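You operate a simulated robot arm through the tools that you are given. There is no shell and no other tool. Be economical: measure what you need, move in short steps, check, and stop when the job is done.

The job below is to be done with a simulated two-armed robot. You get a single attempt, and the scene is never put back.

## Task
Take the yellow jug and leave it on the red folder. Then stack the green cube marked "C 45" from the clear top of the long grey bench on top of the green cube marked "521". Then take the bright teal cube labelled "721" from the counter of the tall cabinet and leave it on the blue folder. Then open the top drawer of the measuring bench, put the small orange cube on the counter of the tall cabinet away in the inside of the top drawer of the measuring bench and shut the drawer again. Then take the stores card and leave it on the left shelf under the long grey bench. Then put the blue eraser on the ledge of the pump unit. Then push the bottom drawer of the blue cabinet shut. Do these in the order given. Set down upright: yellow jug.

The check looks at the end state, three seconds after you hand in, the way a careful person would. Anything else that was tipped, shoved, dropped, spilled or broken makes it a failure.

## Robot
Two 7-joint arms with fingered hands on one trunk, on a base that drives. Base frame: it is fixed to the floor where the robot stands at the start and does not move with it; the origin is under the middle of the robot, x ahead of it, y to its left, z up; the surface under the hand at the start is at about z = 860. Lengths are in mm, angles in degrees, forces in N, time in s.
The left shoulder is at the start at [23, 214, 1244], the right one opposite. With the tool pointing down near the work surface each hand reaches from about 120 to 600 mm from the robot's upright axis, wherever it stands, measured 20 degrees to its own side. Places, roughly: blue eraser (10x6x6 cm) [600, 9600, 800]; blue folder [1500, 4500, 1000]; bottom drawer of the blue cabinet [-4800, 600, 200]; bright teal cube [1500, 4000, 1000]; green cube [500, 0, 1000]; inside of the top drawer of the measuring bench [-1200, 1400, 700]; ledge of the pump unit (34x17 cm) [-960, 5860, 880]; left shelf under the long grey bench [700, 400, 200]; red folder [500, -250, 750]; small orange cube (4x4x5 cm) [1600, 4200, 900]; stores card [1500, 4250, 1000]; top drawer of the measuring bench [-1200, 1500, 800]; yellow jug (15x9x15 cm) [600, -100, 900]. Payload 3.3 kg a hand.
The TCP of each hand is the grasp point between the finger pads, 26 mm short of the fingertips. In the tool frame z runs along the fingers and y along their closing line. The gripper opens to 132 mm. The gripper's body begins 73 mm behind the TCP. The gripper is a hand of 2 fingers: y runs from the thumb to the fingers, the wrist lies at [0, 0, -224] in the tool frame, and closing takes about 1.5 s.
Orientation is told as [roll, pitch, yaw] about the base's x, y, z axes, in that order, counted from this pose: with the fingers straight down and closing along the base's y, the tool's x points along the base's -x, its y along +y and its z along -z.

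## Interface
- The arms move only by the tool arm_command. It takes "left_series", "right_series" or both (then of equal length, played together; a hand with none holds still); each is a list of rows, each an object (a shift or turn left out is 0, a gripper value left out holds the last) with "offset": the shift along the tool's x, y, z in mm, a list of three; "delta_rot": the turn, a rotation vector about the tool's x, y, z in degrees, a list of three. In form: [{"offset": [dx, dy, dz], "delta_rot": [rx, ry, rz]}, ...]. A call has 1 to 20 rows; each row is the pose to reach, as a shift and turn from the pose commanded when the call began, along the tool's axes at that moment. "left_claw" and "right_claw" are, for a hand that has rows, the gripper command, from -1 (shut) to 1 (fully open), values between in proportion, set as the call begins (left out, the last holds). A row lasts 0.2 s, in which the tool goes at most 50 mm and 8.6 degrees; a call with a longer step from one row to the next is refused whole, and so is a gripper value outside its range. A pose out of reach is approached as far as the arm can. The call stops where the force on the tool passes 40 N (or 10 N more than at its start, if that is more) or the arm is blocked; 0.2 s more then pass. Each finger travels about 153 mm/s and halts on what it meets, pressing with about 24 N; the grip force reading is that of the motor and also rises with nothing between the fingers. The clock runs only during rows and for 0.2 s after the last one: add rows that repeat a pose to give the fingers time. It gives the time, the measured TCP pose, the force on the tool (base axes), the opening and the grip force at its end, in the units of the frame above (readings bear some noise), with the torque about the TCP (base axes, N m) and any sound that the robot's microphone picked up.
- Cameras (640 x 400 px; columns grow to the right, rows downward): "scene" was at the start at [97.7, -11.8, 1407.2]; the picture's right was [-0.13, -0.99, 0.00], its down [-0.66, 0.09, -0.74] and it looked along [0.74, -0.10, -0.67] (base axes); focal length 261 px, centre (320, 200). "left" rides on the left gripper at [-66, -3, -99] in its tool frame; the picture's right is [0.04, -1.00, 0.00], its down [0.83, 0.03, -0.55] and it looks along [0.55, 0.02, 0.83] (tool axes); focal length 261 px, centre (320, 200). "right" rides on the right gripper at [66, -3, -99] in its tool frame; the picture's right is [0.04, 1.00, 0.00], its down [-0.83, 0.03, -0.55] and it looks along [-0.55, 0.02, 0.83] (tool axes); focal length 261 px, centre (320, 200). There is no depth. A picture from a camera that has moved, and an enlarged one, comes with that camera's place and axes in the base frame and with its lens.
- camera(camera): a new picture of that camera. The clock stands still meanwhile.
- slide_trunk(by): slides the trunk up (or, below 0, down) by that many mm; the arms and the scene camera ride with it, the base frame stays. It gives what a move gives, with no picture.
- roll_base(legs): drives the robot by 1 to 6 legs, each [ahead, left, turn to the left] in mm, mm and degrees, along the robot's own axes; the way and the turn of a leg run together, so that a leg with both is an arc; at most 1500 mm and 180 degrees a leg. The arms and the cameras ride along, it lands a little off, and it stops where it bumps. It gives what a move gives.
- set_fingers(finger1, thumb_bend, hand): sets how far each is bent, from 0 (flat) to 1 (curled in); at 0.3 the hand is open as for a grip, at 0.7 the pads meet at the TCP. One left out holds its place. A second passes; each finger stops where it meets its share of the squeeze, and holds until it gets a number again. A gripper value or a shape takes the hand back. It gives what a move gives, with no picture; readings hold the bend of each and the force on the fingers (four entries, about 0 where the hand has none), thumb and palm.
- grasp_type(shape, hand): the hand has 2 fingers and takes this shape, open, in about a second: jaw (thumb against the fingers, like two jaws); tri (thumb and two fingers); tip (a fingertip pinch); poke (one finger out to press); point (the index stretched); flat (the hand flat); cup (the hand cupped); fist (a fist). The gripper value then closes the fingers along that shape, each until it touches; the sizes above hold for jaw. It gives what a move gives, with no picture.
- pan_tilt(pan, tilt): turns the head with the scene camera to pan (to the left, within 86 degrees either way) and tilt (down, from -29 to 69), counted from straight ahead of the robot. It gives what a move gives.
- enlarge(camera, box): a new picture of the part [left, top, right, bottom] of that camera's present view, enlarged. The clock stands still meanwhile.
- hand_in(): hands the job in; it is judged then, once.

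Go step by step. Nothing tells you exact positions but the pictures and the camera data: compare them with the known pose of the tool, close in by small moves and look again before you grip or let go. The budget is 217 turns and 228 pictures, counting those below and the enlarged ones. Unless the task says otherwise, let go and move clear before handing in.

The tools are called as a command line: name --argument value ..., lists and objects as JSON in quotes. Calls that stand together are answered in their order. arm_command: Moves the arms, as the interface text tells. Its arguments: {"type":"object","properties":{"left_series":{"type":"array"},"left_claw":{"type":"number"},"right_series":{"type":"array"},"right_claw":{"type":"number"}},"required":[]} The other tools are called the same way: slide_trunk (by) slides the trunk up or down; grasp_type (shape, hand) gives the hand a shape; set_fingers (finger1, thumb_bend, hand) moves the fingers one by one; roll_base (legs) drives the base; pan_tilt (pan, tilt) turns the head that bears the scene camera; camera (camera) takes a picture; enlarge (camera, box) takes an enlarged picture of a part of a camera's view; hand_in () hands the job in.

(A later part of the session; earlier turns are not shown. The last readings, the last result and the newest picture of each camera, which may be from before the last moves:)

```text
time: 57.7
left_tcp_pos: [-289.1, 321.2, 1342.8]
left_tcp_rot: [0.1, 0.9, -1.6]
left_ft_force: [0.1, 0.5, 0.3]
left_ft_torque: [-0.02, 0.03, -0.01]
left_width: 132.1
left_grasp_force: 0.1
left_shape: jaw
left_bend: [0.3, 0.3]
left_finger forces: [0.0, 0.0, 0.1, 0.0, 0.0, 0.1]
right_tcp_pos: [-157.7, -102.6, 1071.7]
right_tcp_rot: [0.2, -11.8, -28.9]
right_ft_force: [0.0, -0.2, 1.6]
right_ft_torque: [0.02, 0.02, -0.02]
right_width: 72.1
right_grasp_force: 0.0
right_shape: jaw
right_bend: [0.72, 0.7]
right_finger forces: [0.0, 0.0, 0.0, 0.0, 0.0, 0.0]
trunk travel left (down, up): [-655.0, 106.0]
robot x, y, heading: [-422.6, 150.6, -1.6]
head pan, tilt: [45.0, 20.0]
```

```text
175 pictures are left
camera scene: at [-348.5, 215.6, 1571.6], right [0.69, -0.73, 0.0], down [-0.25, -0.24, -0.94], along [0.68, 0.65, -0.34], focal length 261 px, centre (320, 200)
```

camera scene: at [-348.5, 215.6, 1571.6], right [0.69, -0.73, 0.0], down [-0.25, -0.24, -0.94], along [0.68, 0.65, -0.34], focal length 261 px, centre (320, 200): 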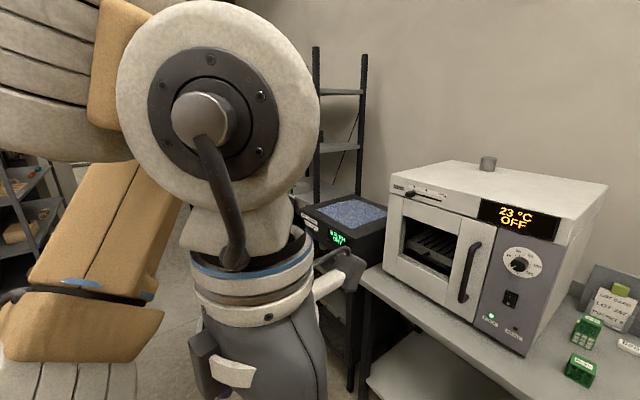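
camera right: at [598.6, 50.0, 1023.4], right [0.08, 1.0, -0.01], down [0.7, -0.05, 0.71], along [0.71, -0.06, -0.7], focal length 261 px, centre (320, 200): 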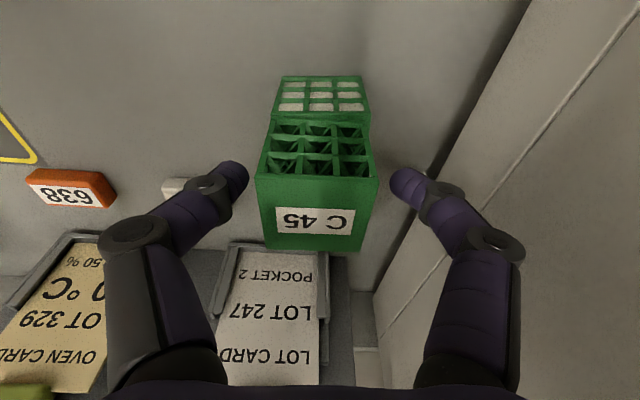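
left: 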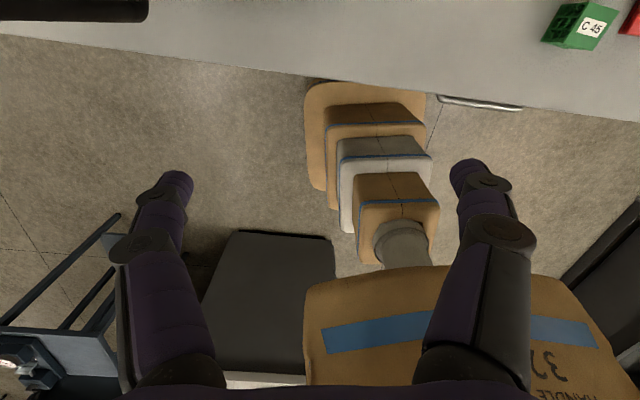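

The corridor has an island bench behind me that I touched lightly. I bring both arms to a compact forward pose, then look around again.

arm_command --left_series '[{"offset": [-40, 0, 0]}, {"offset": [-80, 0, 0]}, {"offset": [-120, 0, 0]}, {"offset": [-160, 0, 0]}]' --right_series '[{"offset": [-10, 5, 0], "delta_rot": [-1.4, 0, -6.6]}, {"offset": [-20, 10, 0], "delta_rot": [-2.8, 0, -13.2]}, {"offset": [-30, 15, 0], "delta_rot": [-4.2, 0, -19.8]}, {"offset": [-40, 20, 0], "delta_rot": [-5.6, 0, -26.4]}]' --right_claw 1

arm_command --right_series '[{"offset": [0, 15, -20], "delta_rot": [0, 6, 0]}, {"offset": [0, 30, -60], "delta_rot": [0, 12, 0]}, {"offset": [0, 30, -100], "delta_rot": [0, 12, 0]}, {"offset": [0, 30, -130], "delta_rot": [0, 12, 0]}]'

pan_tilt --pan 86 --tilt 40

camera --camera "scene"

```text
time: 58.7
left_tcp_pos: [-129.4, 320.9, 1342.8]
left_tcp_rot: [0.1, 0.8, -1.5]
left_ft_force: [-0.2, -0.4, -0.7]
left_ft_torque: [0.0, 0.05, 0.0]
left_width: 131.7
left_grasp_force: 0.1
left_shape: jaw
left_bend: [0.3, 0.3]
left_finger forces: [0.0, 0.1, 0.0, 0.1, 0.1, 0.0]
right_tcp_pos: [-113.4, -105.5, 1081.6]
right_tcp_rot: [0.3, -11.9, -1.7]
right_ft_force: [0.5, -0.1, -0.4]
right_ft_torque: [0.0, 0.01, 0.0]
right_width: 131.9
right_grasp_force: 0.1
right_shape: jaw
right_bend: [0.3, 0.3]
right_finger forces: [0.1, 0.0, 0.0, 0.1, 0.0, 0.0]
trunk travel left (down, up): [-655.0, 106.0]
robot x, y, heading: [-431.9, 151.1, -1.7]
head pan, tilt: [45.0, 20.0]
```

```text
time: 59.7
left_tcp_pos: [-130.8, 320.6, 1342.9]
left_tcp_rot: [0.1, 1.0, -1.5]
left_ft_force: [-0.1, 0.5, 0.6]
left_ft_torque: [-0.01, 0.02, -0.01]
left_width: 131.7
left_grasp_force: 0.0
left_shape: jaw
left_bend: [0.3, 0.3]
left_finger forces: [0.1, 0.1, 0.0, 0.0, 0.1, 0.0]
right_tcp_pos: [-137.5, -72.4, 1209.3]
right_tcp_rot: [0.2, 0.1, -1.8]
right_ft_force: [-0.4, -1.4, -0.5]
right_ft_torque: [0.04, 0.02, 0.02]
right_width: 131.9
right_grasp_force: 0.0
right_shape: jaw
right_bend: [0.3, 0.3]
right_finger forces: [0.0, 0.0, 0.0, 0.0, 0.0, 0.1]
trunk travel left (down, up): [-655.0, 106.0]
robot x, y, heading: [-428.6, 155.1, -1.5]
head pan, tilt: [45.0, 20.0]
```

```text
time: 60.8
left_tcp_pos: [-130.8, 321.3, 1342.4]
left_tcp_rot: [0.2, 0.8, -1.5]
left_ft_force: [0.3, 0.3, -0.3]
left_ft_torque: [-0.02, 0.03, -0.01]
left_width: 131.6
left_grasp_force: 0.0
left_shape: jaw
left_bend: [0.3, 0.3]
left_finger forces: [0.0, 0.0, 0.1, 0.0, 0.0, 0.1]
right_tcp_pos: [-137.2, -72.2, 1208.9]
right_tcp_rot: [0.1, 0.1, -1.8]
right_ft_force: [0.8, 0.6, 0.5]
right_ft_torque: [0.0, 0.0, 0.01]
right_width: 131.7
right_grasp_force: 0.0
right_shape: jaw
right_bend: [0.3, 0.3]
right_finger forces: [0.0, 0.0, 0.1, 0.1, 0.0, 0.0]
trunk travel left (down, up): [-655.0, 106.0]
robot x, y, heading: [-427.8, 154.9, -1.5]
head pan, tilt: [85.9, 40.0]
```

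```text
174 pictures are left
camera scene: at [-407.6, 236.1, 1540.2], right [0.99, -0.1, 0.0], down [-0.06, -0.64, -0.77], along [0.08, 0.76, -0.64], focal length 261 px, centre (320, 200)
```

scene: 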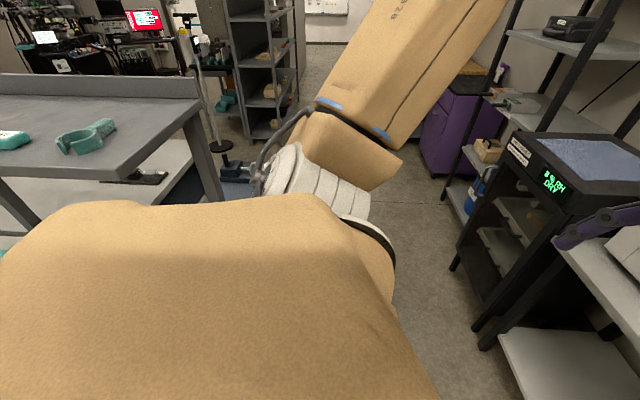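

The corridor toward +y looks open. I move away from what's behind, turn left to face +y, and look.

roll_base --legs '[[180, 0, 0], [0, 0, 91]]'

pan_tilt --pan 0 --tilt 25

camera --camera "scene"

pan_tilt --pan 80 --tilt 30

camera --camera "scene"

```text
time: 66.2
left_tcp_pos: [-427.7, 438.3, 1343.4]
left_tcp_rot: [0.1, 0.9, 90.9]
left_ft_force: [0.4, 0.6, -0.6]
left_ft_torque: [-0.01, 0.01, 0.0]
left_width: 131.6
left_grasp_force: 0.1
left_shape: jaw
left_bend: [0.3, 0.3]
left_finger forces: [0.0, 0.0, 0.1, 0.1, 0.1, 0.0]
right_tcp_pos: [-34.3, 446.3, 1210.0]
right_tcp_rot: [0.2, 0.1, 90.6]
right_ft_force: [-0.1, 0.0, 0.1]
right_ft_torque: [0.0, 0.0, -0.02]
right_width: 131.8
right_grasp_force: 0.0
right_shape: jaw
right_bend: [0.3, 0.3]
right_finger forces: [0.0, 0.0, 0.0, 0.0, 0.1, 0.1]
trunk travel left (down, up): [-655.0, 106.0]
robot x, y, heading: [-245.2, 144.6, 90.9]
head pan, tilt: [85.9, 40.0]
```

```text
time: 67.8
left_tcp_pos: [-428.0, 436.2, 1342.0]
left_tcp_rot: [0.1, 0.9, 90.9]
left_ft_force: [1.0, -0.4, 0.8]
left_ft_torque: [0.02, 0.0, 0.0]
left_width: 131.9
left_grasp_force: 0.0
left_shape: jaw
left_bend: [0.3, 0.3]
left_finger forces: [0.1, 0.1, 0.1, 0.0, 0.1, 0.0]
right_tcp_pos: [-34.6, 446.6, 1208.9]
right_tcp_rot: [0.1, 0.1, 90.6]
right_ft_force: [-0.2, -0.2, 0.4]
right_ft_torque: [0.01, -0.02, 0.0]
right_width: 131.9
right_grasp_force: 0.1
right_shape: jaw
right_bend: [0.3, 0.3]
right_finger forces: [0.0, 0.0, 0.0, 0.1, 0.1, 0.0]
trunk travel left (down, up): [-655.0, 106.0]
robot x, y, heading: [-248.7, 149.1, 90.8]
head pan, tilt: [0.0, 25.0]
```

```text
173 pictures are left
camera scene: at [-249.4, 250.3, 1563.5], right [1.0, 0.01, 0.0], down [0.01, -0.42, -0.91], along [-0.01, 0.91, -0.42], focal length 261 px, centre (320, 200)
```

scene: 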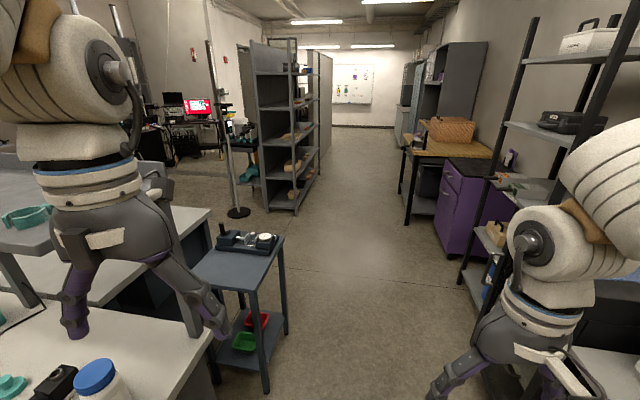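

```text
time: 69.3
left_tcp_pos: [-427.2, 438.0, 1342.7]
left_tcp_rot: [0.1, 0.9, 90.9]
left_ft_force: [0.0, 0.1, -0.3]
left_ft_torque: [0.01, -0.01, -0.02]
left_width: 131.8
left_grasp_force: 0.0
left_shape: jaw
left_bend: [0.3, 0.3]
left_finger forces: [0.1, 0.1, 0.0, 0.0, 0.0, 0.0]
right_tcp_pos: [-34.8, 446.4, 1209.2]
right_tcp_rot: [0.2, 0.1, 90.6]
right_ft_force: [-1.1, -0.9, -0.2]
right_ft_torque: [0.01, 0.01, 0.01]
right_width: 132.1
right_grasp_force: 0.1
right_shape: jaw
right_bend: [0.3, 0.3]
right_finger forces: [0.1, 0.1, 0.0, 0.1, 0.1, 0.1]
trunk travel left (down, up): [-655.0, 106.0]
robot x, y, heading: [-250.4, 149.2, 91.0]
head pan, tilt: [80.0, 30.0]
```

```text
172 pictures are left
camera scene: at [-337.4, 172.8, 1555.5], right [0.16, 0.99, 0.0], down [0.49, -0.08, -0.87], along [-0.85, 0.14, -0.5], focal length 261 px, centre (320, 200)
```

scene: 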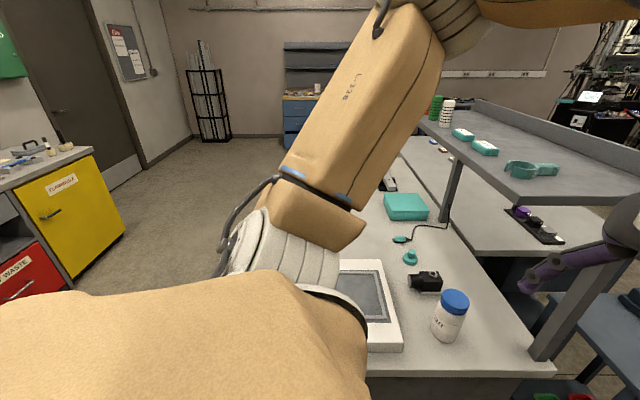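

I see the aisle: a cart at x≈-480…-560, rack at x≈660; cabinets further along on the right. I'll shift to x≈0 and drive up the aisle.

roll_base --legs '[[0, -250, 0], [1300, 0, 0], [1200, -50, 0]]'

pan_tilt --pan -35 --tilt 20

camera --camera "scene"

```text
time: 83.5
left_tcp_pos: [-241.1, 3039.9, 1342.4]
left_tcp_rot: [0.1, 0.9, 93.4]
left_ft_force: [0.7, 0.3, 0.1]
left_ft_torque: [-0.02, -0.01, -0.01]
left_width: 131.8
left_grasp_force: 0.2
left_shape: jaw
left_bend: [0.3, 0.3]
left_finger forces: [0.0, 0.0, 0.0, 0.1, 0.1, 0.0]
right_tcp_pos: [152.6, 3065.3, 1208.4]
right_tcp_rot: [0.3, 0.2, 93.0]
right_ft_force: [0.0, 0.0, 0.8]
right_ft_torque: [0.0, 0.0, 0.01]
right_width: 132.0
right_grasp_force: 0.1
right_shape: jaw
right_bend: [0.3, 0.3]
right_finger forces: [0.0, 0.0, 0.0, 0.0, 0.0, 0.0]
trunk travel left (down, up): [-655.0, 106.0]
robot x, y, heading: [-49.9, 2757.1, 93.2]
head pan, tilt: [80.0, 30.0]
```

```text
time: 85.4
left_tcp_pos: [-240.3, 3038.7, 1341.8]
left_tcp_rot: [0.1, 0.9, 93.3]
left_ft_force: [0.4, -0.2, -0.1]
left_ft_torque: [0.02, 0.0, -0.03]
left_width: 132.0
left_grasp_force: 0.1
left_shape: jaw
left_bend: [0.3, 0.3]
left_finger forces: [0.0, 0.1, 0.0, 0.0, 0.0, 0.1]
right_tcp_pos: [152.5, 3065.3, 1208.9]
right_tcp_rot: [0.1, 0.0, 93.1]
right_ft_force: [-0.1, 1.4, 0.4]
right_ft_torque: [-0.03, -0.02, -0.01]
right_width: 131.9
right_grasp_force: 0.1
right_shape: jaw
right_bend: [0.3, 0.3]
right_finger forces: [0.1, 0.0, 0.1, 0.0, 0.0, 0.0]
trunk travel left (down, up): [-655.0, 106.0]
robot x, y, heading: [-49.6, 2755.7, 93.2]
head pan, tilt: [-35.0, 20.0]
```

```text
171 pictures are left
camera scene: at [0.4, 2846.8, 1571.6], right [0.85, -0.53, 0.0], down [-0.18, -0.29, -0.94], along [0.49, 0.8, -0.34], focal length 261 px, centre (320, 200)
```

scene: 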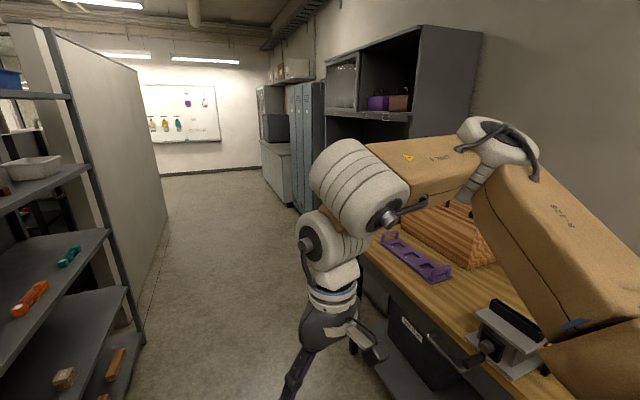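

The tall cabinet with the upper unit is past the wooden bench. I continue to y≈4200.

roll_base --legs '[[0, 0, -3], [1400, 0, 0]]'

pan_tilt --pan -80 --tilt 30

camera --camera "scene"

```text
time: 90.6
left_tcp_pos: [-259.2, 4073.8, 1319.3]
left_tcp_rot: [0.2, 2.4, 94.4]
left_ft_force: [-0.4, -0.1, -0.4]
left_ft_torque: [-0.03, -0.04, 0.03]
left_width: 132.0
left_grasp_force: 0.1
left_shape: jaw
left_bend: [0.3, 0.3]
left_finger forces: [0.0, 0.0, 0.1, 0.1, 0.0, 0.1]
right_tcp_pos: [176.6, 4054.7, 1195.1]
right_tcp_rot: [-1.9, 1.3, 90.6]
right_ft_force: [-0.8, -0.5, -0.4]
right_ft_torque: [0.05, -0.02, 0.02]
right_width: 132.0
right_grasp_force: 0.0
right_shape: jaw
right_bend: [0.3, 0.3]
right_finger forces: [0.0, 0.1, 0.1, 0.0, 0.0, 0.0]
trunk travel left (down, up): [-655.0, 106.0]
robot x, y, heading: [-48.4, 3772.0, 89.2]
head pan, tilt: [-35.0, 20.0]
stopped in leg 2: the robot was blocked; the commanded pose is now the measured one
```

```text
time: 91.7
left_tcp_pos: [-258.2, 4082.1, 1318.7]
left_tcp_rot: [-0.6, 2.2, 95.0]
left_ft_force: [-0.2, 0.6, 0.2]
left_ft_torque: [-0.01, 0.0, 0.03]
left_width: 132.0
left_grasp_force: 0.0
left_shape: jaw
left_bend: [0.3, 0.3]
left_finger forces: [0.0, 0.0, 0.1, 0.0, 0.0, 0.1]
right_tcp_pos: [184.1, 4055.3, 1195.1]
right_tcp_rot: [-2.3, 1.4, 90.1]
right_ft_force: [0.2, 0.3, -0.3]
right_ft_torque: [0.02, 0.0, 0.03]
right_width: 132.1
right_grasp_force: 0.0
right_shape: jaw
right_bend: [0.3, 0.3]
right_finger forces: [0.0, 0.0, 0.1, 0.0, 0.1, 0.0]
trunk travel left (down, up): [-655.0, 106.0]
robot x, y, heading: [-44.0, 3777.1, 88.2]
head pan, tilt: [-80.0, 30.0]
```

```text
170 pictures are left
camera scene: at [136.3, 3744.8, 1553.1], right [0.14, -0.99, -0.04], down [-0.55, -0.04, -0.84], along [0.83, 0.14, -0.55], focal length 261 px, centre (320, 200)
```

scene: 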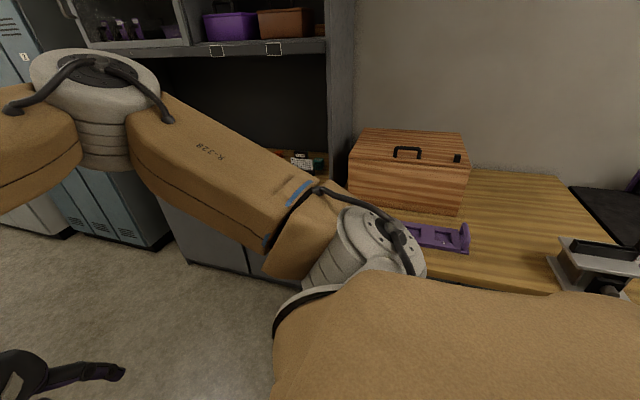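

Something blocked me at y≈3777. I look to the left and ahead to find out what.

pan_tilt --pan 60 --tilt 35

camera --camera "scene"

pan_tilt --pan 0 --tilt 50

camera --camera "scene"

```text
time: 94.0
left_tcp_pos: [-258.4, 4080.2, 1318.3]
left_tcp_rot: [-0.5, 2.3, 94.7]
left_ft_force: [0.2, -0.2, 0.2]
left_ft_torque: [0.02, -0.01, -0.01]
left_width: 132.1
left_grasp_force: 0.1
left_shape: jaw
left_bend: [0.3, 0.3]
left_finger forces: [0.0, 0.0, 0.0, 0.1, 0.1, 0.0]
right_tcp_pos: [182.4, 4056.1, 1195.1]
right_tcp_rot: [-2.2, 1.4, 90.1]
right_ft_force: [0.1, -0.1, -0.5]
right_ft_torque: [-0.02, -0.02, 0.0]
right_width: 132.3
right_grasp_force: 0.1
right_shape: jaw
right_bend: [0.3, 0.3]
right_finger forces: [0.0, 0.0, 0.0, 0.1, 0.1, 0.1]
trunk travel left (down, up): [-655.0, 106.0]
robot x, y, heading: [-39.7, 3777.6, 88.4]
head pan, tilt: [60.0, 35.0]
```

```text
169 pictures are left
camera scene: at [-29.0, 3778.2, 1556.3], right [0.53, 0.85, 0.0], down [0.44, -0.27, -0.86], along [-0.73, 0.45, -0.52], focal length 261 px, centre (320, 200)
```

scene: 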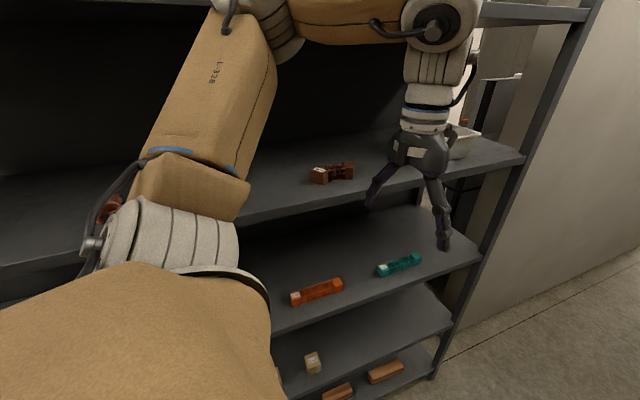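

```text
time: 95.3
left_tcp_pos: [-257.4, 4081.7, 1320.1]
left_tcp_rot: [-0.5, 2.2, 94.7]
left_ft_force: [-0.3, -0.2, 0.5]
left_ft_torque: [0.0, 0.01, -0.03]
left_width: 131.8
left_grasp_force: 0.0
left_shape: jaw
left_bend: [0.3, 0.3]
left_finger forces: [0.1, 0.1, 0.1, 0.0, 0.0, 0.0]
right_tcp_pos: [182.3, 4055.4, 1195.1]
right_tcp_rot: [-2.1, 1.4, 90.0]
right_ft_force: [0.0, -0.1, -0.4]
right_ft_torque: [0.04, 0.02, 0.01]
right_width: 131.9
right_grasp_force: 0.2
right_shape: jaw
right_bend: [0.3, 0.3]
right_finger forces: [0.0, 0.0, 0.1, 0.0, 0.0, 0.0]
trunk travel left (down, up): [-655.0, 106.0]
robot x, y, heading: [-43.9, 3778.8, 88.1]
head pan, tilt: [0.0, 50.0]
```

```text
168 pictures are left
camera scene: at [47.1, 3809.9, 1531.3], right [1.0, -0.03, -0.06], down [-0.06, -0.74, -0.67], along [-0.03, 0.67, -0.74], focal length 261 px, centre (320, 200)
```

scene: 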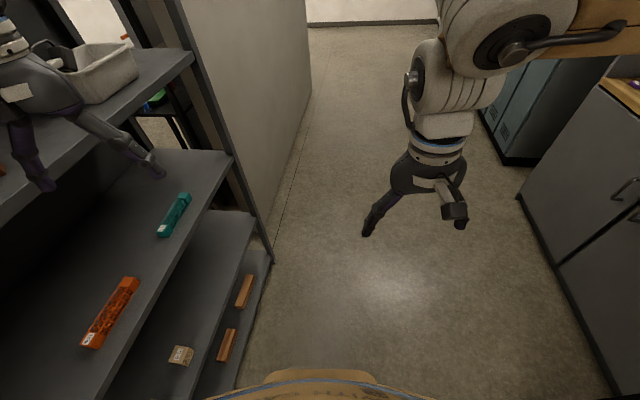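

My left arm had slipped between the rack's shelves. I translate straight to the right, out of the rack.

roll_base --legs '[[0, -120, 0]]'

pan_tilt --pan 60 --tilt 25

camera --camera "scene"

```text
time: 95.9
left_tcp_pos: [-360.5, 4115.0, 1243.1]
left_tcp_rot: [-1.1, 9.7, 104.0]
left_ft_force: [88.8, -46.5, 12.9]
left_ft_torque: [1.21, 2.93, 2.41]
left_width: 57.8
left_grasp_force: 0.0
left_shape: jaw
left_bend: [0.31, 0.3]
left_finger forces: [94.2, 0.1, 0.1, 0.1, 0.0, 0.0]
right_tcp_pos: [162.1, 4059.3, 1164.4]
right_tcp_rot: [-10.9, 9.6, 97.4]
right_ft_force: [-0.7, -0.1, 0.0]
right_ft_torque: [0.04, -0.08, 0.02]
right_width: 132.3
right_grasp_force: 0.1
right_shape: jaw
right_bend: [0.3, 0.3]
right_finger forces: [0.1, 0.0, 0.0, 0.0, 0.0, 0.0]
trunk travel left (down, up): [-655.0, 106.0]
robot x, y, heading: [-36.5, 3784.4, 87.3]
head pan, tilt: [0.0, 50.0]
stopped in leg 1: the robot was blocked; the commanded pose is now the measured one
```

```text
time: 97.2
left_tcp_pos: [-340.7, 4167.7, 1253.1]
left_tcp_rot: [-2.4, 6.5, 100.6]
left_ft_force: [29.3, -10.4, -3.8]
left_ft_torque: [0.29, 0.46, 0.8]
left_width: 132.0
left_grasp_force: 0.1
left_shape: jaw
left_bend: [0.31, 0.3]
left_finger forces: [29.7, 0.0, 0.1, 0.1, 0.0, 0.1]
right_tcp_pos: [163.5, 4085.7, 1170.1]
right_tcp_rot: [-10.2, 7.2, 93.9]
right_ft_force: [-0.2, -0.2, 0.6]
right_ft_torque: [0.0, -0.03, 0.0]
right_width: 132.1
right_grasp_force: 0.0
right_shape: jaw
right_bend: [0.3, 0.3]
right_finger forces: [0.0, 0.0, 0.1, 0.0, 0.0, 0.0]
trunk travel left (down, up): [-655.0, 106.0]
robot x, y, heading: [-21.7, 3804.0, 85.4]
head pan, tilt: [60.0, 25.0]
```

```text
167 pictures are left
camera scene: at [-30.5, 3817.5, 1570.1], right [0.57, 0.82, 0.0], down [0.31, -0.21, -0.93], along [-0.76, 0.53, -0.37], focal length 261 px, centre (320, 200)
```

scene: 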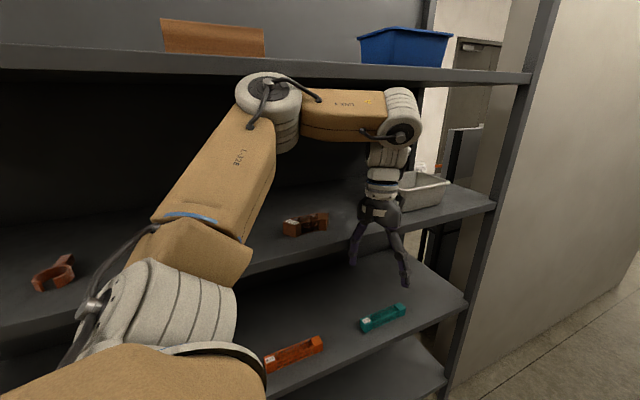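

The left arm is under the rack's shelf. I first draw the left hand out toward +x (tool -y) before moving the base.

arm_command --left_series '[{"offset": [0, -20, 0]}, {"offset": [0, -40, 0]}, {"offset": [0, -60, 0]}, {"offset": [0, -80, 0]}, {"offset": [0, -100, 0]}]'

camera --camera "scene"

camera --camera "left"

```text
time: 97.5
left_tcp_pos: [-347.6, 4182.2, 1229.2]
left_tcp_rot: [-2.6, 10.3, 100.4]
left_ft_force: [68.3, -38.9, 1.7]
left_ft_torque: [1.07, 1.87, 1.85]
left_width: 58.2
left_grasp_force: 0.1
left_shape: jaw
left_bend: [0.31, 0.3]
left_finger forces: [73.7, 0.0, 0.0, 0.0, 0.0, 0.0]
right_tcp_pos: [160.4, 4086.1, 1161.0]
right_tcp_rot: [-12.9, 10.5, 97.2]
right_ft_force: [1.4, 0.4, 0.1]
right_ft_torque: [0.05, 0.02, -0.01]
right_width: 132.1
right_grasp_force: 0.1
right_shape: jaw
right_bend: [0.3, 0.3]
right_finger forces: [0.0, 0.1, 0.0, 0.1, 0.0, 0.1]
trunk travel left (down, up): [-655.0, 106.0]
robot x, y, heading: [-17.1, 3809.3, 84.4]
head pan, tilt: [60.0, 25.0]
stopped in row 1 (left hand): the arm was blocked; the commanded pose is now the measured one
```

```text
166 pictures are left
camera scene: at [-18.3, 3822.4, 1573.2], right [0.58, 0.81, 0.0], down [0.3, -0.22, -0.93], along [-0.76, 0.54, -0.37], focal length 261 px, centre (320, 200)
```

scene: 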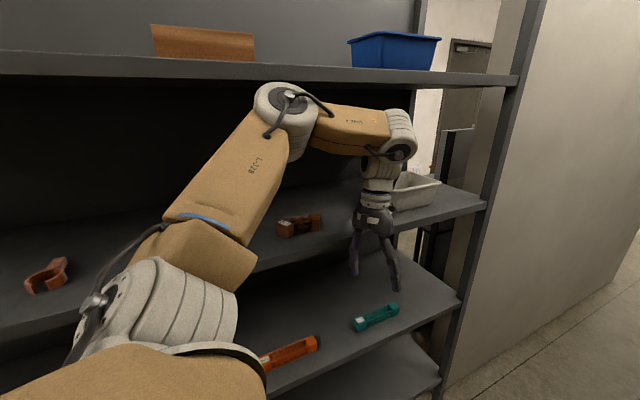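

```text
165 pictures are left
camera left: at [-364.8, 4263.4, 1314.9], right [0.99, 0.15, 0.05], down [0.07, -0.72, 0.69], along [0.14, -0.68, -0.72], focal length 261 px, centre (320, 200)
```

left: 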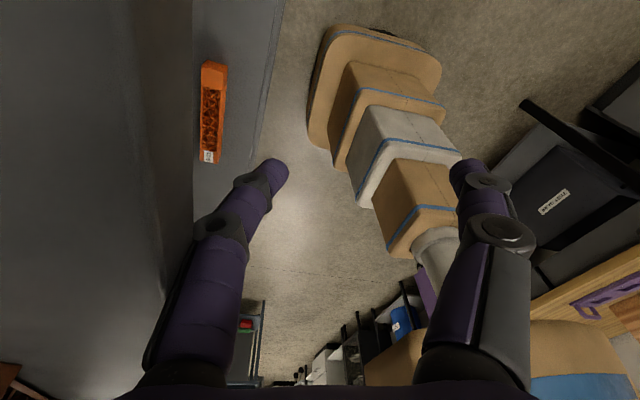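

The left finger and elbow are pressing on shelf edges of the rack; the base is free. I try small base steps to the right to relieve it.

roll_base --legs '[[0, -60, 0]]'

roll_base --legs '[[0, -60, 0]]'

camera --camera "scene"

```text
time: 98.3
left_tcp_pos: [-317.3, 4307.6, 1187.0]
left_tcp_rot: [-5.8, 13.1, 94.2]
left_ft_force: [37.0, -31.4, 37.2]
left_ft_torque: [3.7, 5.34, 0.82]
left_width: 132.0
left_grasp_force: 0.1
left_shape: jaw
left_bend: [0.3, 0.3]
left_finger forces: [0.1, 0.1, 0.0, 0.1, 0.0, 56.0]
right_tcp_pos: [187.7, 4160.5, 1142.1]
right_tcp_rot: [-14.7, 13.9, 88.8]
right_ft_force: [0.6, -2.0, -1.0]
right_ft_torque: [0.04, -0.02, 0.01]
right_width: 131.9
right_grasp_force: 0.1
right_shape: jaw
right_bend: [0.3, 0.3]
right_finger forces: [0.1, 0.1, 0.1, 0.0, 0.1, 0.0]
trunk travel left (down, up): [-655.0, 106.0]
robot x, y, heading: [28.3, 3854.3, 78.4]
head pan, tilt: [60.0, 25.0]
stopped in leg 1: the robot was blocked; the commanded pose is now the measured one
```

```text
time: 98.9
left_tcp_pos: [-316.8, 4307.5, 1189.6]
left_tcp_rot: [-6.8, 13.6, 94.1]
left_ft_force: [19.0, -18.2, 17.0]
left_ft_torque: [2.09, 2.55, 0.59]
left_width: 131.7
left_grasp_force: 0.1
left_shape: jaw
left_bend: [0.3, 0.3]
left_finger forces: [0.1, 0.1, 0.0, 0.0, 0.1, 26.9]
right_tcp_pos: [184.2, 4162.7, 1139.8]
right_tcp_rot: [-15.0, 14.0, 88.7]
right_ft_force: [-0.2, 0.0, -0.6]
right_ft_torque: [-0.01, -0.01, 0.01]
right_width: 132.1
right_grasp_force: 0.0
right_shape: jaw
right_bend: [0.3, 0.3]
right_finger forces: [0.0, 0.0, 0.1, 0.1, 0.1, 0.1]
trunk travel left (down, up): [-655.0, 106.0]
robot x, y, heading: [28.5, 3855.6, 78.7]
head pan, tilt: [60.0, 25.0]
stopped in leg 1: the force on the tool passed its limit at 101 N (the readings are from after the stop); the commanded pose is now the measured one
```

```text
164 pictures are left
camera scene: at [-30.7, 3918.6, 1564.0], right [0.66, 0.75, 0.0], down [0.31, -0.28, -0.91], along [-0.68, 0.6, -0.42], focal length 261 px, centre (320, 200)
```

scene: 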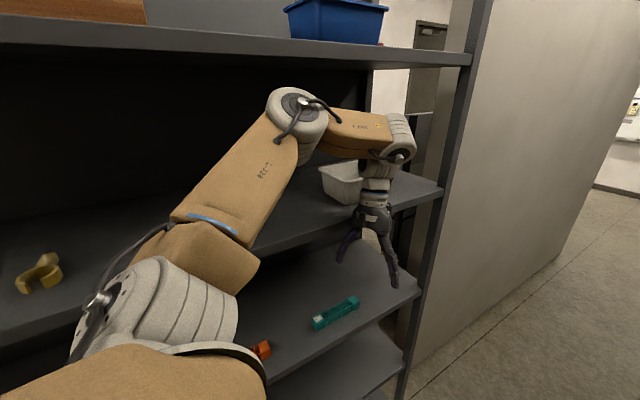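

The body is upright again; only the left palm still touches the shelf edge. I lift the left hand and move it toward +x.

arm_command --left_series '[{"offset": [0, -5, -20]}, {"offset": [0, -15, -40]}, {"offset": [0, -30, -60]}, {"offset": [0, -60, -70]}, {"offset": [0, -90, -70]}, {"offset": [0, -120, -70]}]'

camera --camera "scene"

camera --camera "left"

```text
time: 99.3
left_tcp_pos: [-312.3, 4315.4, 1196.2]
left_tcp_rot: [-7.3, 14.5, 93.4]
left_ft_force: [16.4, 3.1, -9.5]
left_ft_torque: [-0.33, 0.4, -0.4]
left_width: 132.2
left_grasp_force: 0.0
left_shape: jaw
left_bend: [0.31, 0.3]
left_finger forces: [16.4, 0.0, 0.0, 0.1, 0.0, 1.6]
right_tcp_pos: [183.2, 4166.9, 1138.0]
right_tcp_rot: [-15.1, 14.4, 88.5]
right_ft_force: [0.2, 0.7, 0.1]
right_ft_torque: [0.0, 0.01, 0.0]
right_width: 132.1
right_grasp_force: 0.2
right_shape: jaw
right_bend: [0.3, 0.3]
right_finger forces: [0.0, 0.0, 0.0, 0.0, 0.0, 0.0]
trunk travel left (down, up): [-655.0, 106.0]
robot x, y, heading: [32.3, 3857.7, 78.5]
head pan, tilt: [60.0, 25.0]
stopped in row 1 (left hand): the force on the tool passed its limit at 47 N (the readings are from after the stop); the commanded pose is now the measured one
```

```text
163 pictures are left
camera scene: at [-33.1, 3926.4, 1563.3], right [0.66, 0.75, 0.0], down [0.31, -0.28, -0.91], along [-0.68, 0.6, -0.42], focal length 261 px, centre (320, 200)
```

scene: 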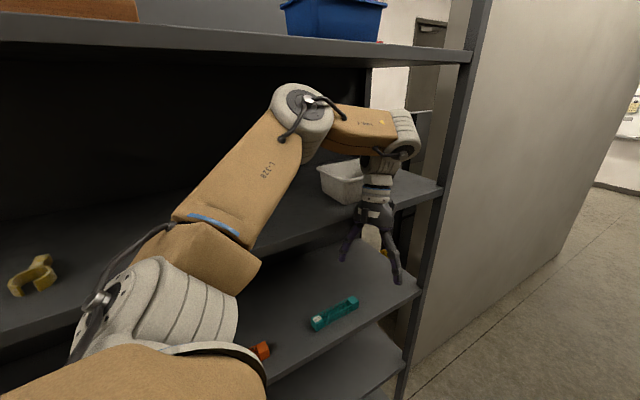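

```text
162 pictures are left
camera left: at [-329.1, 4404.1, 1276.2], right [0.99, 0.05, 0.13], down [-0.06, -0.68, 0.73], along [0.13, -0.73, -0.67], focal length 261 px, centre (320, 200)
```

left: 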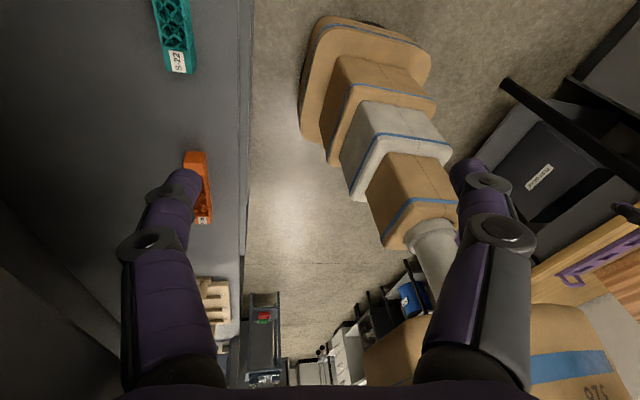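

I can see the floor clearly to the right of the shelf edge; I try purely sideways (+x) in small steps.

arm_command --left_series '[{"offset": [0, -8, 0]}, {"offset": [0, -16, 0]}, {"offset": [0, -24, 0]}, {"offset": [0, -32, 0]}, {"offset": [0, -48, 0]}, {"offset": [0, -64, 0]}, {"offset": [0, -80, 0]}]'

camera --camera "left"

```text
time: 100.9
left_tcp_pos: [-236.4, 4323.7, 1205.6]
left_tcp_rot: [-7.2, 14.4, 93.7]
left_ft_force: [0.3, -0.1, -0.5]
left_ft_torque: [0.0, -0.01, -0.02]
left_width: 132.1
left_grasp_force: 0.0
left_shape: jaw
left_bend: [0.3, 0.3]
left_finger forces: [0.0, 0.1, 0.0, 0.0, 0.0, 0.1]
right_tcp_pos: [180.9, 4166.6, 1140.0]
right_tcp_rot: [-15.2, 14.2, 88.7]
right_ft_force: [0.6, -0.3, -0.1]
right_ft_torque: [-0.03, 0.03, -0.02]
right_width: 132.0
right_grasp_force: 0.0
right_shape: jaw
right_bend: [0.3, 0.3]
right_finger forces: [0.1, 0.0, 0.0, 0.0, 0.1, 0.1]
trunk travel left (down, up): [-655.0, 106.0]
robot x, y, heading: [33.0, 3851.5, 78.4]
head pan, tilt: [60.0, 25.0]
```

```text
161 pictures are left
camera left: at [-252.1, 4411.1, 1286.6], right [0.99, 0.06, 0.13], down [-0.06, -0.68, 0.73], along [0.13, -0.73, -0.67], focal length 261 px, centre (320, 200)
```

left: 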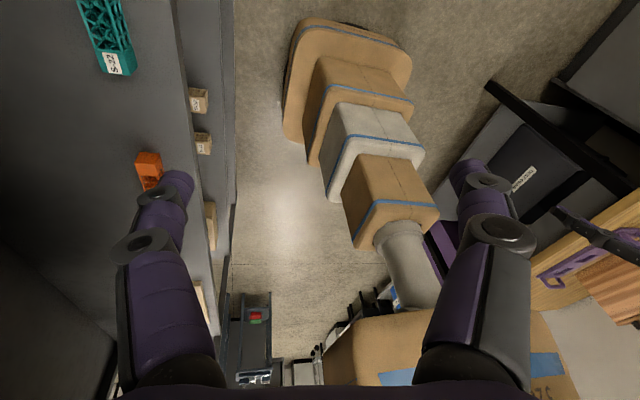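

Free. Now the base moves right into the middle of the aisle, then I look ahead.

roll_base --legs '[[0, -250, 0]]'

camera --camera "scene"

pan_tilt --pan -40 --tilt 35

camera --camera "scene"

```text
time: 102.7
left_tcp_pos: [12.3, 4274.4, 1207.2]
left_tcp_rot: [-7.2, 14.4, 93.3]
left_ft_force: [-0.4, -0.2, -0.6]
left_ft_torque: [0.02, 0.0, 0.02]
left_width: 131.9
left_grasp_force: 0.0
left_shape: jaw
left_bend: [0.3, 0.3]
left_finger forces: [0.1, 0.0, 0.1, 0.0, 0.0, 0.1]
right_tcp_pos: [428.0, 4115.4, 1139.0]
right_tcp_rot: [-15.1, 14.4, 88.3]
right_ft_force: [0.1, -0.2, 0.0]
right_ft_torque: [0.01, -0.01, 0.01]
right_width: 132.4
right_grasp_force: 0.0
right_shape: jaw
right_bend: [0.3, 0.3]
right_finger forces: [0.1, 0.0, 0.0, 0.1, 0.0, 0.0]
trunk travel left (down, up): [-655.0, 106.0]
robot x, y, heading: [272.7, 3806.2, 77.8]
head pan, tilt: [60.0, 25.0]
```

```text
160 pictures are left
camera scene: at [209.6, 3875.0, 1563.5], right [0.67, 0.74, 0.0], down [0.31, -0.28, -0.91], along [-0.67, 0.61, -0.42], focal length 261 px, centre (320, 200)
```

scene: 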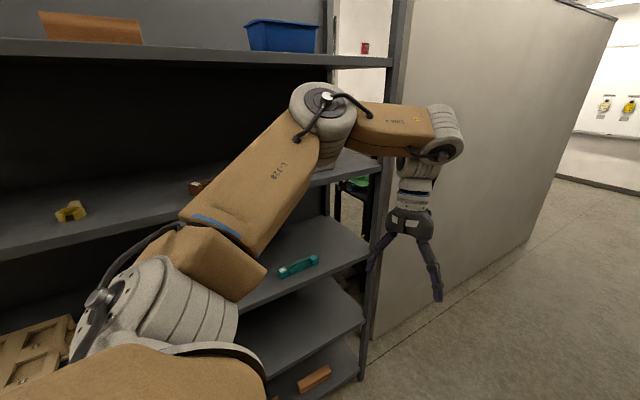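

```text
time: 104.5
left_tcp_pos: [10.3, 4274.2, 1207.6]
left_tcp_rot: [-7.1, 14.4, 93.3]
left_ft_force: [0.0, -0.4, -0.4]
left_ft_torque: [0.03, 0.0, -0.04]
left_width: 132.1
left_grasp_force: 0.0
left_shape: jaw
left_bend: [0.3, 0.3]
left_finger forces: [0.1, 0.0, 0.0, 0.0, 0.0, 0.0]
right_tcp_pos: [425.9, 4114.3, 1139.9]
right_tcp_rot: [-15.2, 14.4, 88.2]
right_ft_force: [0.0, 0.1, -1.0]
right_ft_torque: [-0.01, 0.03, -0.03]
right_width: 132.2
right_grasp_force: 0.1
right_shape: jaw
right_bend: [0.3, 0.3]
right_finger forces: [0.0, 0.0, 0.0, 0.0, 0.0, 0.1]
trunk travel left (down, up): [-655.0, 106.0]
robot x, y, heading: [275.6, 3803.6, 77.9]
head pan, tilt: [-40.0, 35.0]
```

```text
159 pictures are left
camera scene: at [346.3, 3867.9, 1547.7], right [0.62, -0.79, 0.0], down [-0.45, -0.35, -0.82], along [0.65, 0.51, -0.57], focal length 261 px, centre (320, 200)
```

scene: 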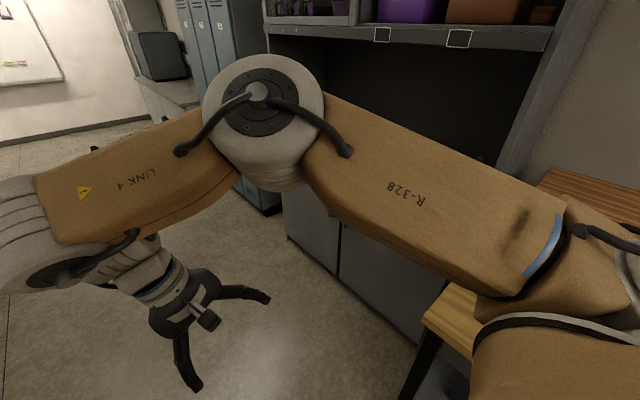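

The rack looks intact. I drive forward to y≈4150 and turn right to face the cabinet.

roll_base --legs '[[350, 0, 0], [0, 0, -78]]'

pan_tilt --pan 0 --tilt 25

camera --camera "scene"

```text
time: 110.1
left_tcp_pos: [750.2, 4493.5, 1207.5]
left_tcp_rot: [-7.2, 14.4, 15.5]
left_ft_force: [-0.2, 0.2, -0.6]
left_ft_torque: [0.0, -0.01, 0.0]
left_width: 132.1
left_grasp_force: 0.0
left_shape: jaw
left_bend: [0.3, 0.3]
left_finger forces: [0.1, 0.0, 0.0, 0.1, 0.0, 0.0]
right_tcp_pos: [681.5, 4053.7, 1139.5]
right_tcp_rot: [-15.3, 14.4, 10.4]
right_ft_force: [-0.5, -0.3, 0.7]
right_ft_torque: [-0.01, -0.02, 0.01]
right_width: 131.8
right_grasp_force: 0.0
right_shape: jaw
right_bend: [0.3, 0.3]
right_finger forces: [0.0, 0.0, 0.0, 0.1, 0.0, 0.0]
trunk travel left (down, up): [-655.0, 106.0]
robot x, y, heading: [346.3, 4136.8, 0.5]
head pan, tilt: [-40.0, 35.0]
```

```text
time: 111.1
left_tcp_pos: [749.8, 4494.2, 1206.6]
left_tcp_rot: [-7.3, 14.4, 15.5]
left_ft_force: [-0.4, 0.1, 0.5]
left_ft_torque: [-0.02, -0.06, 0.02]
left_width: 132.2
left_grasp_force: 0.1
left_shape: jaw
left_bend: [0.3, 0.3]
left_finger forces: [0.0, 0.0, 0.0, 0.1, 0.1, 0.0]
right_tcp_pos: [681.9, 4053.4, 1138.2]
right_tcp_rot: [-15.1, 14.3, 10.3]
right_ft_force: [-0.4, 0.5, 0.3]
right_ft_torque: [0.0, 0.0, 0.02]
right_width: 131.8
right_grasp_force: 0.0
right_shape: jaw
right_bend: [0.3, 0.3]
right_finger forces: [0.0, 0.1, 0.1, 0.0, 0.0, 0.0]
trunk travel left (down, up): [-655.0, 106.0]
robot x, y, heading: [341.6, 4137.0, 0.3]
head pan, tilt: [0.0, 25.0]
```

```text
158 pictures are left
camera scene: at [448.5, 4136.0, 1563.5], right [0.0, -1.0, 0.0], down [-0.42, 0.0, -0.91], along [0.91, 0.0, -0.42], focal length 261 px, centre (320, 200)
```

scene: 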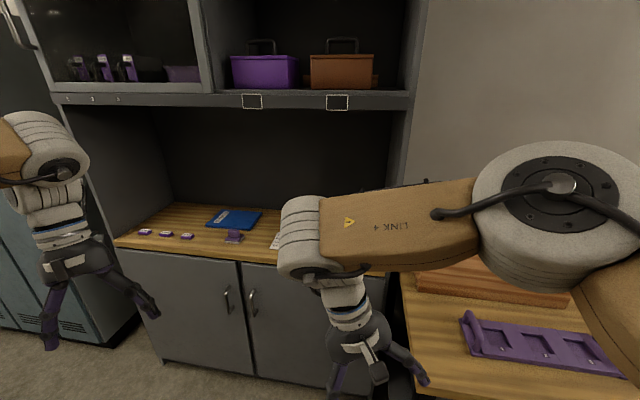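

I see the cabinet counter: blue folder at left, small items in the middle. I first straighten both hands.

arm_command --right_series '[{"delta_rot": [-5.4, -4.3, 4.0]}, {"delta_rot": [-10.9, -8.6, 8.1]}, {"delta_rot": [-16.4, -12.95, 12.2]}, {"delta_rot": [-16.4, -12.95, 12.2]}]' --left_series '[{"delta_rot": [-3.0, -4.4, 5.4]}, {"delta_rot": [-6.1, -8.9, 10.9]}, {"delta_rot": [-9.15, -13.4, 16.4]}, {"delta_rot": [-9.15, -13.4, 16.4]}]'

arm_command --right_series '[{"offset": [20, -30, 30]}, {"offset": [40, -60, 60]}, {"offset": [60, -90, 90]}, {"offset": [80, -120, 120]}, {"offset": [90, -140, 150]}, {"offset": [90, -150, 190]}]' --left_series '[{"offset": [30, 0, 30]}, {"offset": [60, 0, 60]}, {"offset": [90, 0, 90]}, {"offset": [120, 0, 120]}, {"offset": [140, 0, 150]}, {"offset": [140, 0, 190]}]'

camera --camera "scene"

```text
time: 112.1
left_tcp_pos: [751.6, 4494.3, 1205.3]
left_tcp_rot: [0.0, -0.1, -0.2]
left_ft_force: [0.4, 0.6, 0.0]
left_ft_torque: [0.01, 0.03, -0.01]
left_width: 132.0
left_grasp_force: 0.2
left_shape: jaw
left_bend: [0.3, 0.3]
left_finger forces: [0.1, 0.0, 0.1, 0.0, 0.1, 0.1]
right_tcp_pos: [680.3, 4053.4, 1138.8]
right_tcp_rot: [0.1, -0.1, 0.0]
right_ft_force: [-0.4, 0.3, 0.1]
right_ft_torque: [-0.04, 0.02, 0.01]
right_width: 132.1
right_grasp_force: 0.1
right_shape: jaw
right_bend: [0.3, 0.3]
right_finger forces: [0.0, 0.0, 0.1, 0.1, 0.0, 0.0]
trunk travel left (down, up): [-655.0, 106.0]
robot x, y, heading: [343.6, 4137.6, 0.2]
head pan, tilt: [0.0, 25.0]
```

```text
time: 113.5
left_tcp_pos: [610.9, 4495.6, 1016.3]
left_tcp_rot: [0.1, -0.1, -0.2]
left_ft_force: [-0.4, 0.3, -0.2]
left_ft_torque: [-0.02, 0.02, 0.03]
left_width: 131.9
left_grasp_force: 0.0
left_shape: jaw
left_bend: [0.3, 0.3]
left_finger forces: [0.1, 0.1, 0.1, 0.0, 0.0, 0.0]
right_tcp_pos: [591.1, 3902.5, 947.3]
right_tcp_rot: [0.0, -0.1, -0.1]
right_ft_force: [0.6, 0.3, -0.1]
right_ft_torque: [0.02, 0.01, 0.0]
right_width: 132.2
right_grasp_force: 0.1
right_shape: jaw
right_bend: [0.3, 0.3]
right_finger forces: [0.0, 0.0, 0.1, 0.0, 0.0, 0.0]
trunk travel left (down, up): [-655.0, 106.0]
robot x, y, heading: [345.9, 4136.9, 0.1]
head pan, tilt: [0.0, 25.0]
```

```text
157 pictures are left
camera scene: at [449.1, 4135.7, 1563.4], right [0.0, -1.0, 0.0], down [-0.42, 0.0, -0.91], along [0.91, 0.0, -0.42], focal length 261 px, centre (320, 200)
```

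scene: 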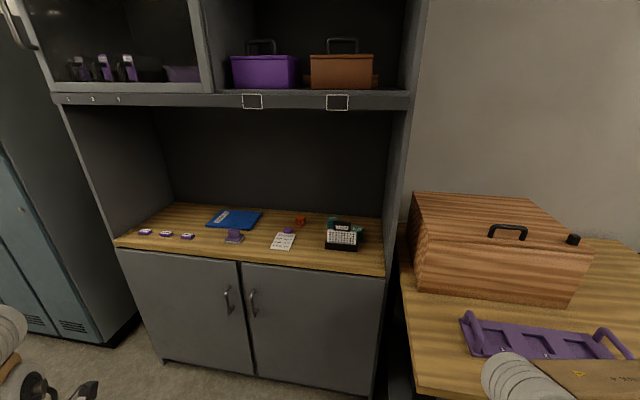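

Clear view of the counter now. Enlarging it.

enlarge --camera "scene" --box '[110, 190, 400, 280]'

enlarge --camera "scene" --box '[260, 195, 400, 270]'

```text
2.21 times, centred on (255, 235) of scene
camera zoom: at [449.1, 4135.7, 1563.4], right [0.0, -1.0, 0.0], down [-0.42, 0.0, -0.91], along [0.91, 0.0, -0.42], focal length 576 px, centre (463, 123)
```

zoom: 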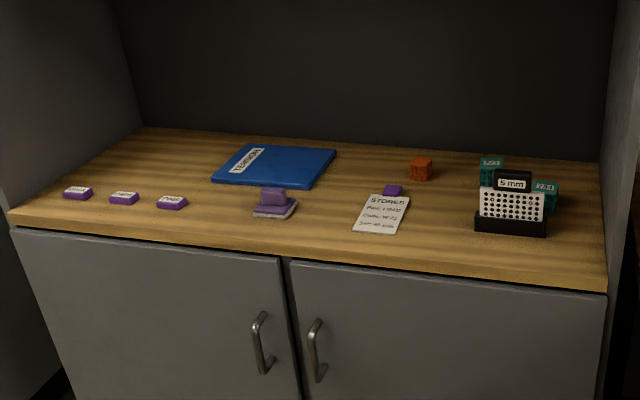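

```text
4.57 times, centred on (330, 232) of scene
camera zoom: at [449.1, 4135.7, 1563.4], right [0.0, -1.0, 0.0], down [-0.42, 0.0, -0.91], along [0.91, 0.0, -0.42], focal length 1194 px, centre (274, 51)
```

zoom: 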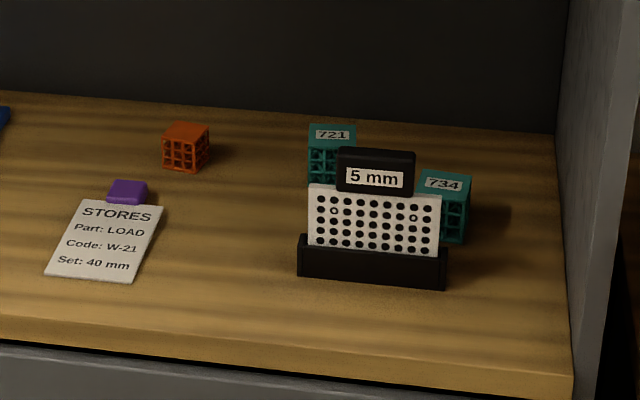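

Counter height ≈885. Estimated: teal 721 at (1596,4074) behind the 5 mm gauge (x≈1400), orange cube (1598,4232), card ~(1455,4305), folder centre (1645,4573). I raise the right hand and drive closer, keeping clear of the wooden bench corner (817,3912).

arm_command --right_series '[{"offset": [0, 10, -40]}, {"offset": [0, 20, -80]}, {"offset": [0, 40, -120]}, {"offset": [0, 60, -160]}]'

roll_base --legs '[[250, 130, 0], [330, 0, 8]]'

pan_tilt --pan -15 --tilt 40

camera --camera "scene"

```text
time: 114.5
left_tcp_pos: [610.7, 4495.7, 1017.3]
left_tcp_rot: [0.0, 0.0, -0.2]
left_ft_force: [-0.2, 0.2, 0.6]
left_ft_torque: [0.0, 0.02, 0.01]
left_width: 132.1
left_grasp_force: 0.1
left_shape: jaw
left_bend: [0.3, 0.3]
left_finger forces: [0.1, 0.0, 0.0, 0.0, 0.1, 0.0]
right_tcp_pos: [588.6, 3963.3, 1109.7]
right_tcp_rot: [0.0, -0.1, 0.0]
right_ft_force: [0.2, 0.3, 0.0]
right_ft_torque: [-0.04, 0.0, 0.01]
right_width: 132.0
right_grasp_force: 0.0
right_shape: jaw
right_bend: [0.3, 0.3]
right_finger forces: [0.0, 0.0, 0.1, 0.1, 0.0, 0.0]
trunk travel left (down, up): [-655.0, 106.0]
robot x, y, heading: [340.9, 4135.0, 0.3]
head pan, tilt: [0.0, 25.0]
```

```text
time: 118.4
left_tcp_pos: [1157.0, 4691.3, 1016.9]
left_tcp_rot: [0.2, 0.1, 8.7]
left_ft_force: [-1.1, 0.4, 0.5]
left_ft_torque: [-0.03, -0.01, 0.01]
left_width: 131.8
left_grasp_force: 0.0
left_shape: jaw
left_bend: [0.3, 0.3]
left_finger forces: [0.1, 0.1, 0.0, 0.0, 0.0, 0.0]
right_tcp_pos: [1215.3, 4163.7, 1109.4]
right_tcp_rot: [0.0, -0.2, 8.8]
right_ft_force: [-0.3, -1.0, -0.5]
right_ft_torque: [0.03, 0.03, -0.02]
right_width: 132.1
right_grasp_force: 0.1
right_shape: jaw
right_bend: [0.3, 0.3]
right_finger forces: [0.0, 0.1, 0.1, 0.0, 0.0, 0.0]
trunk travel left (down, up): [-655.0, 106.0]
robot x, y, heading: [950.9, 4296.8, 8.9]
head pan, tilt: [0.0, 25.0]
```

```text
time: 119.2
left_tcp_pos: [1156.7, 4692.8, 1017.3]
left_tcp_rot: [0.1, -0.1, 8.8]
left_ft_force: [0.0, -0.5, -0.6]
left_ft_torque: [0.0, -0.02, -0.01]
left_width: 132.3
left_grasp_force: 0.1
left_shape: jaw
left_bend: [0.3, 0.3]
left_finger forces: [0.0, 0.0, 0.1, 0.0, 0.1, 0.1]
right_tcp_pos: [1215.0, 4161.8, 1109.6]
right_tcp_rot: [0.1, 0.0, 8.8]
right_ft_force: [0.9, 0.7, 0.1]
right_ft_torque: [0.02, 0.0, -0.04]
right_width: 131.8
right_grasp_force: 0.0
right_shape: jaw
right_bend: [0.3, 0.3]
right_finger forces: [0.0, 0.1, 0.0, 0.0, 0.1, 0.1]
trunk travel left (down, up): [-655.0, 106.0]
robot x, y, heading: [950.2, 4293.6, 8.9]
head pan, tilt: [-15.0, 40.0]
```

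```text
154 pictures are left
camera scene: at [1043.7, 4288.6, 1540.3], right [-0.1, -0.99, 0.0], down [-0.64, 0.07, -0.77], along [0.76, -0.08, -0.64], focal length 261 px, centre (320, 200)
```

scene: 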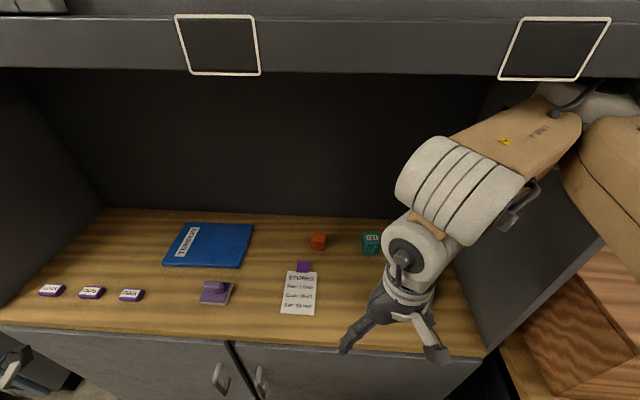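

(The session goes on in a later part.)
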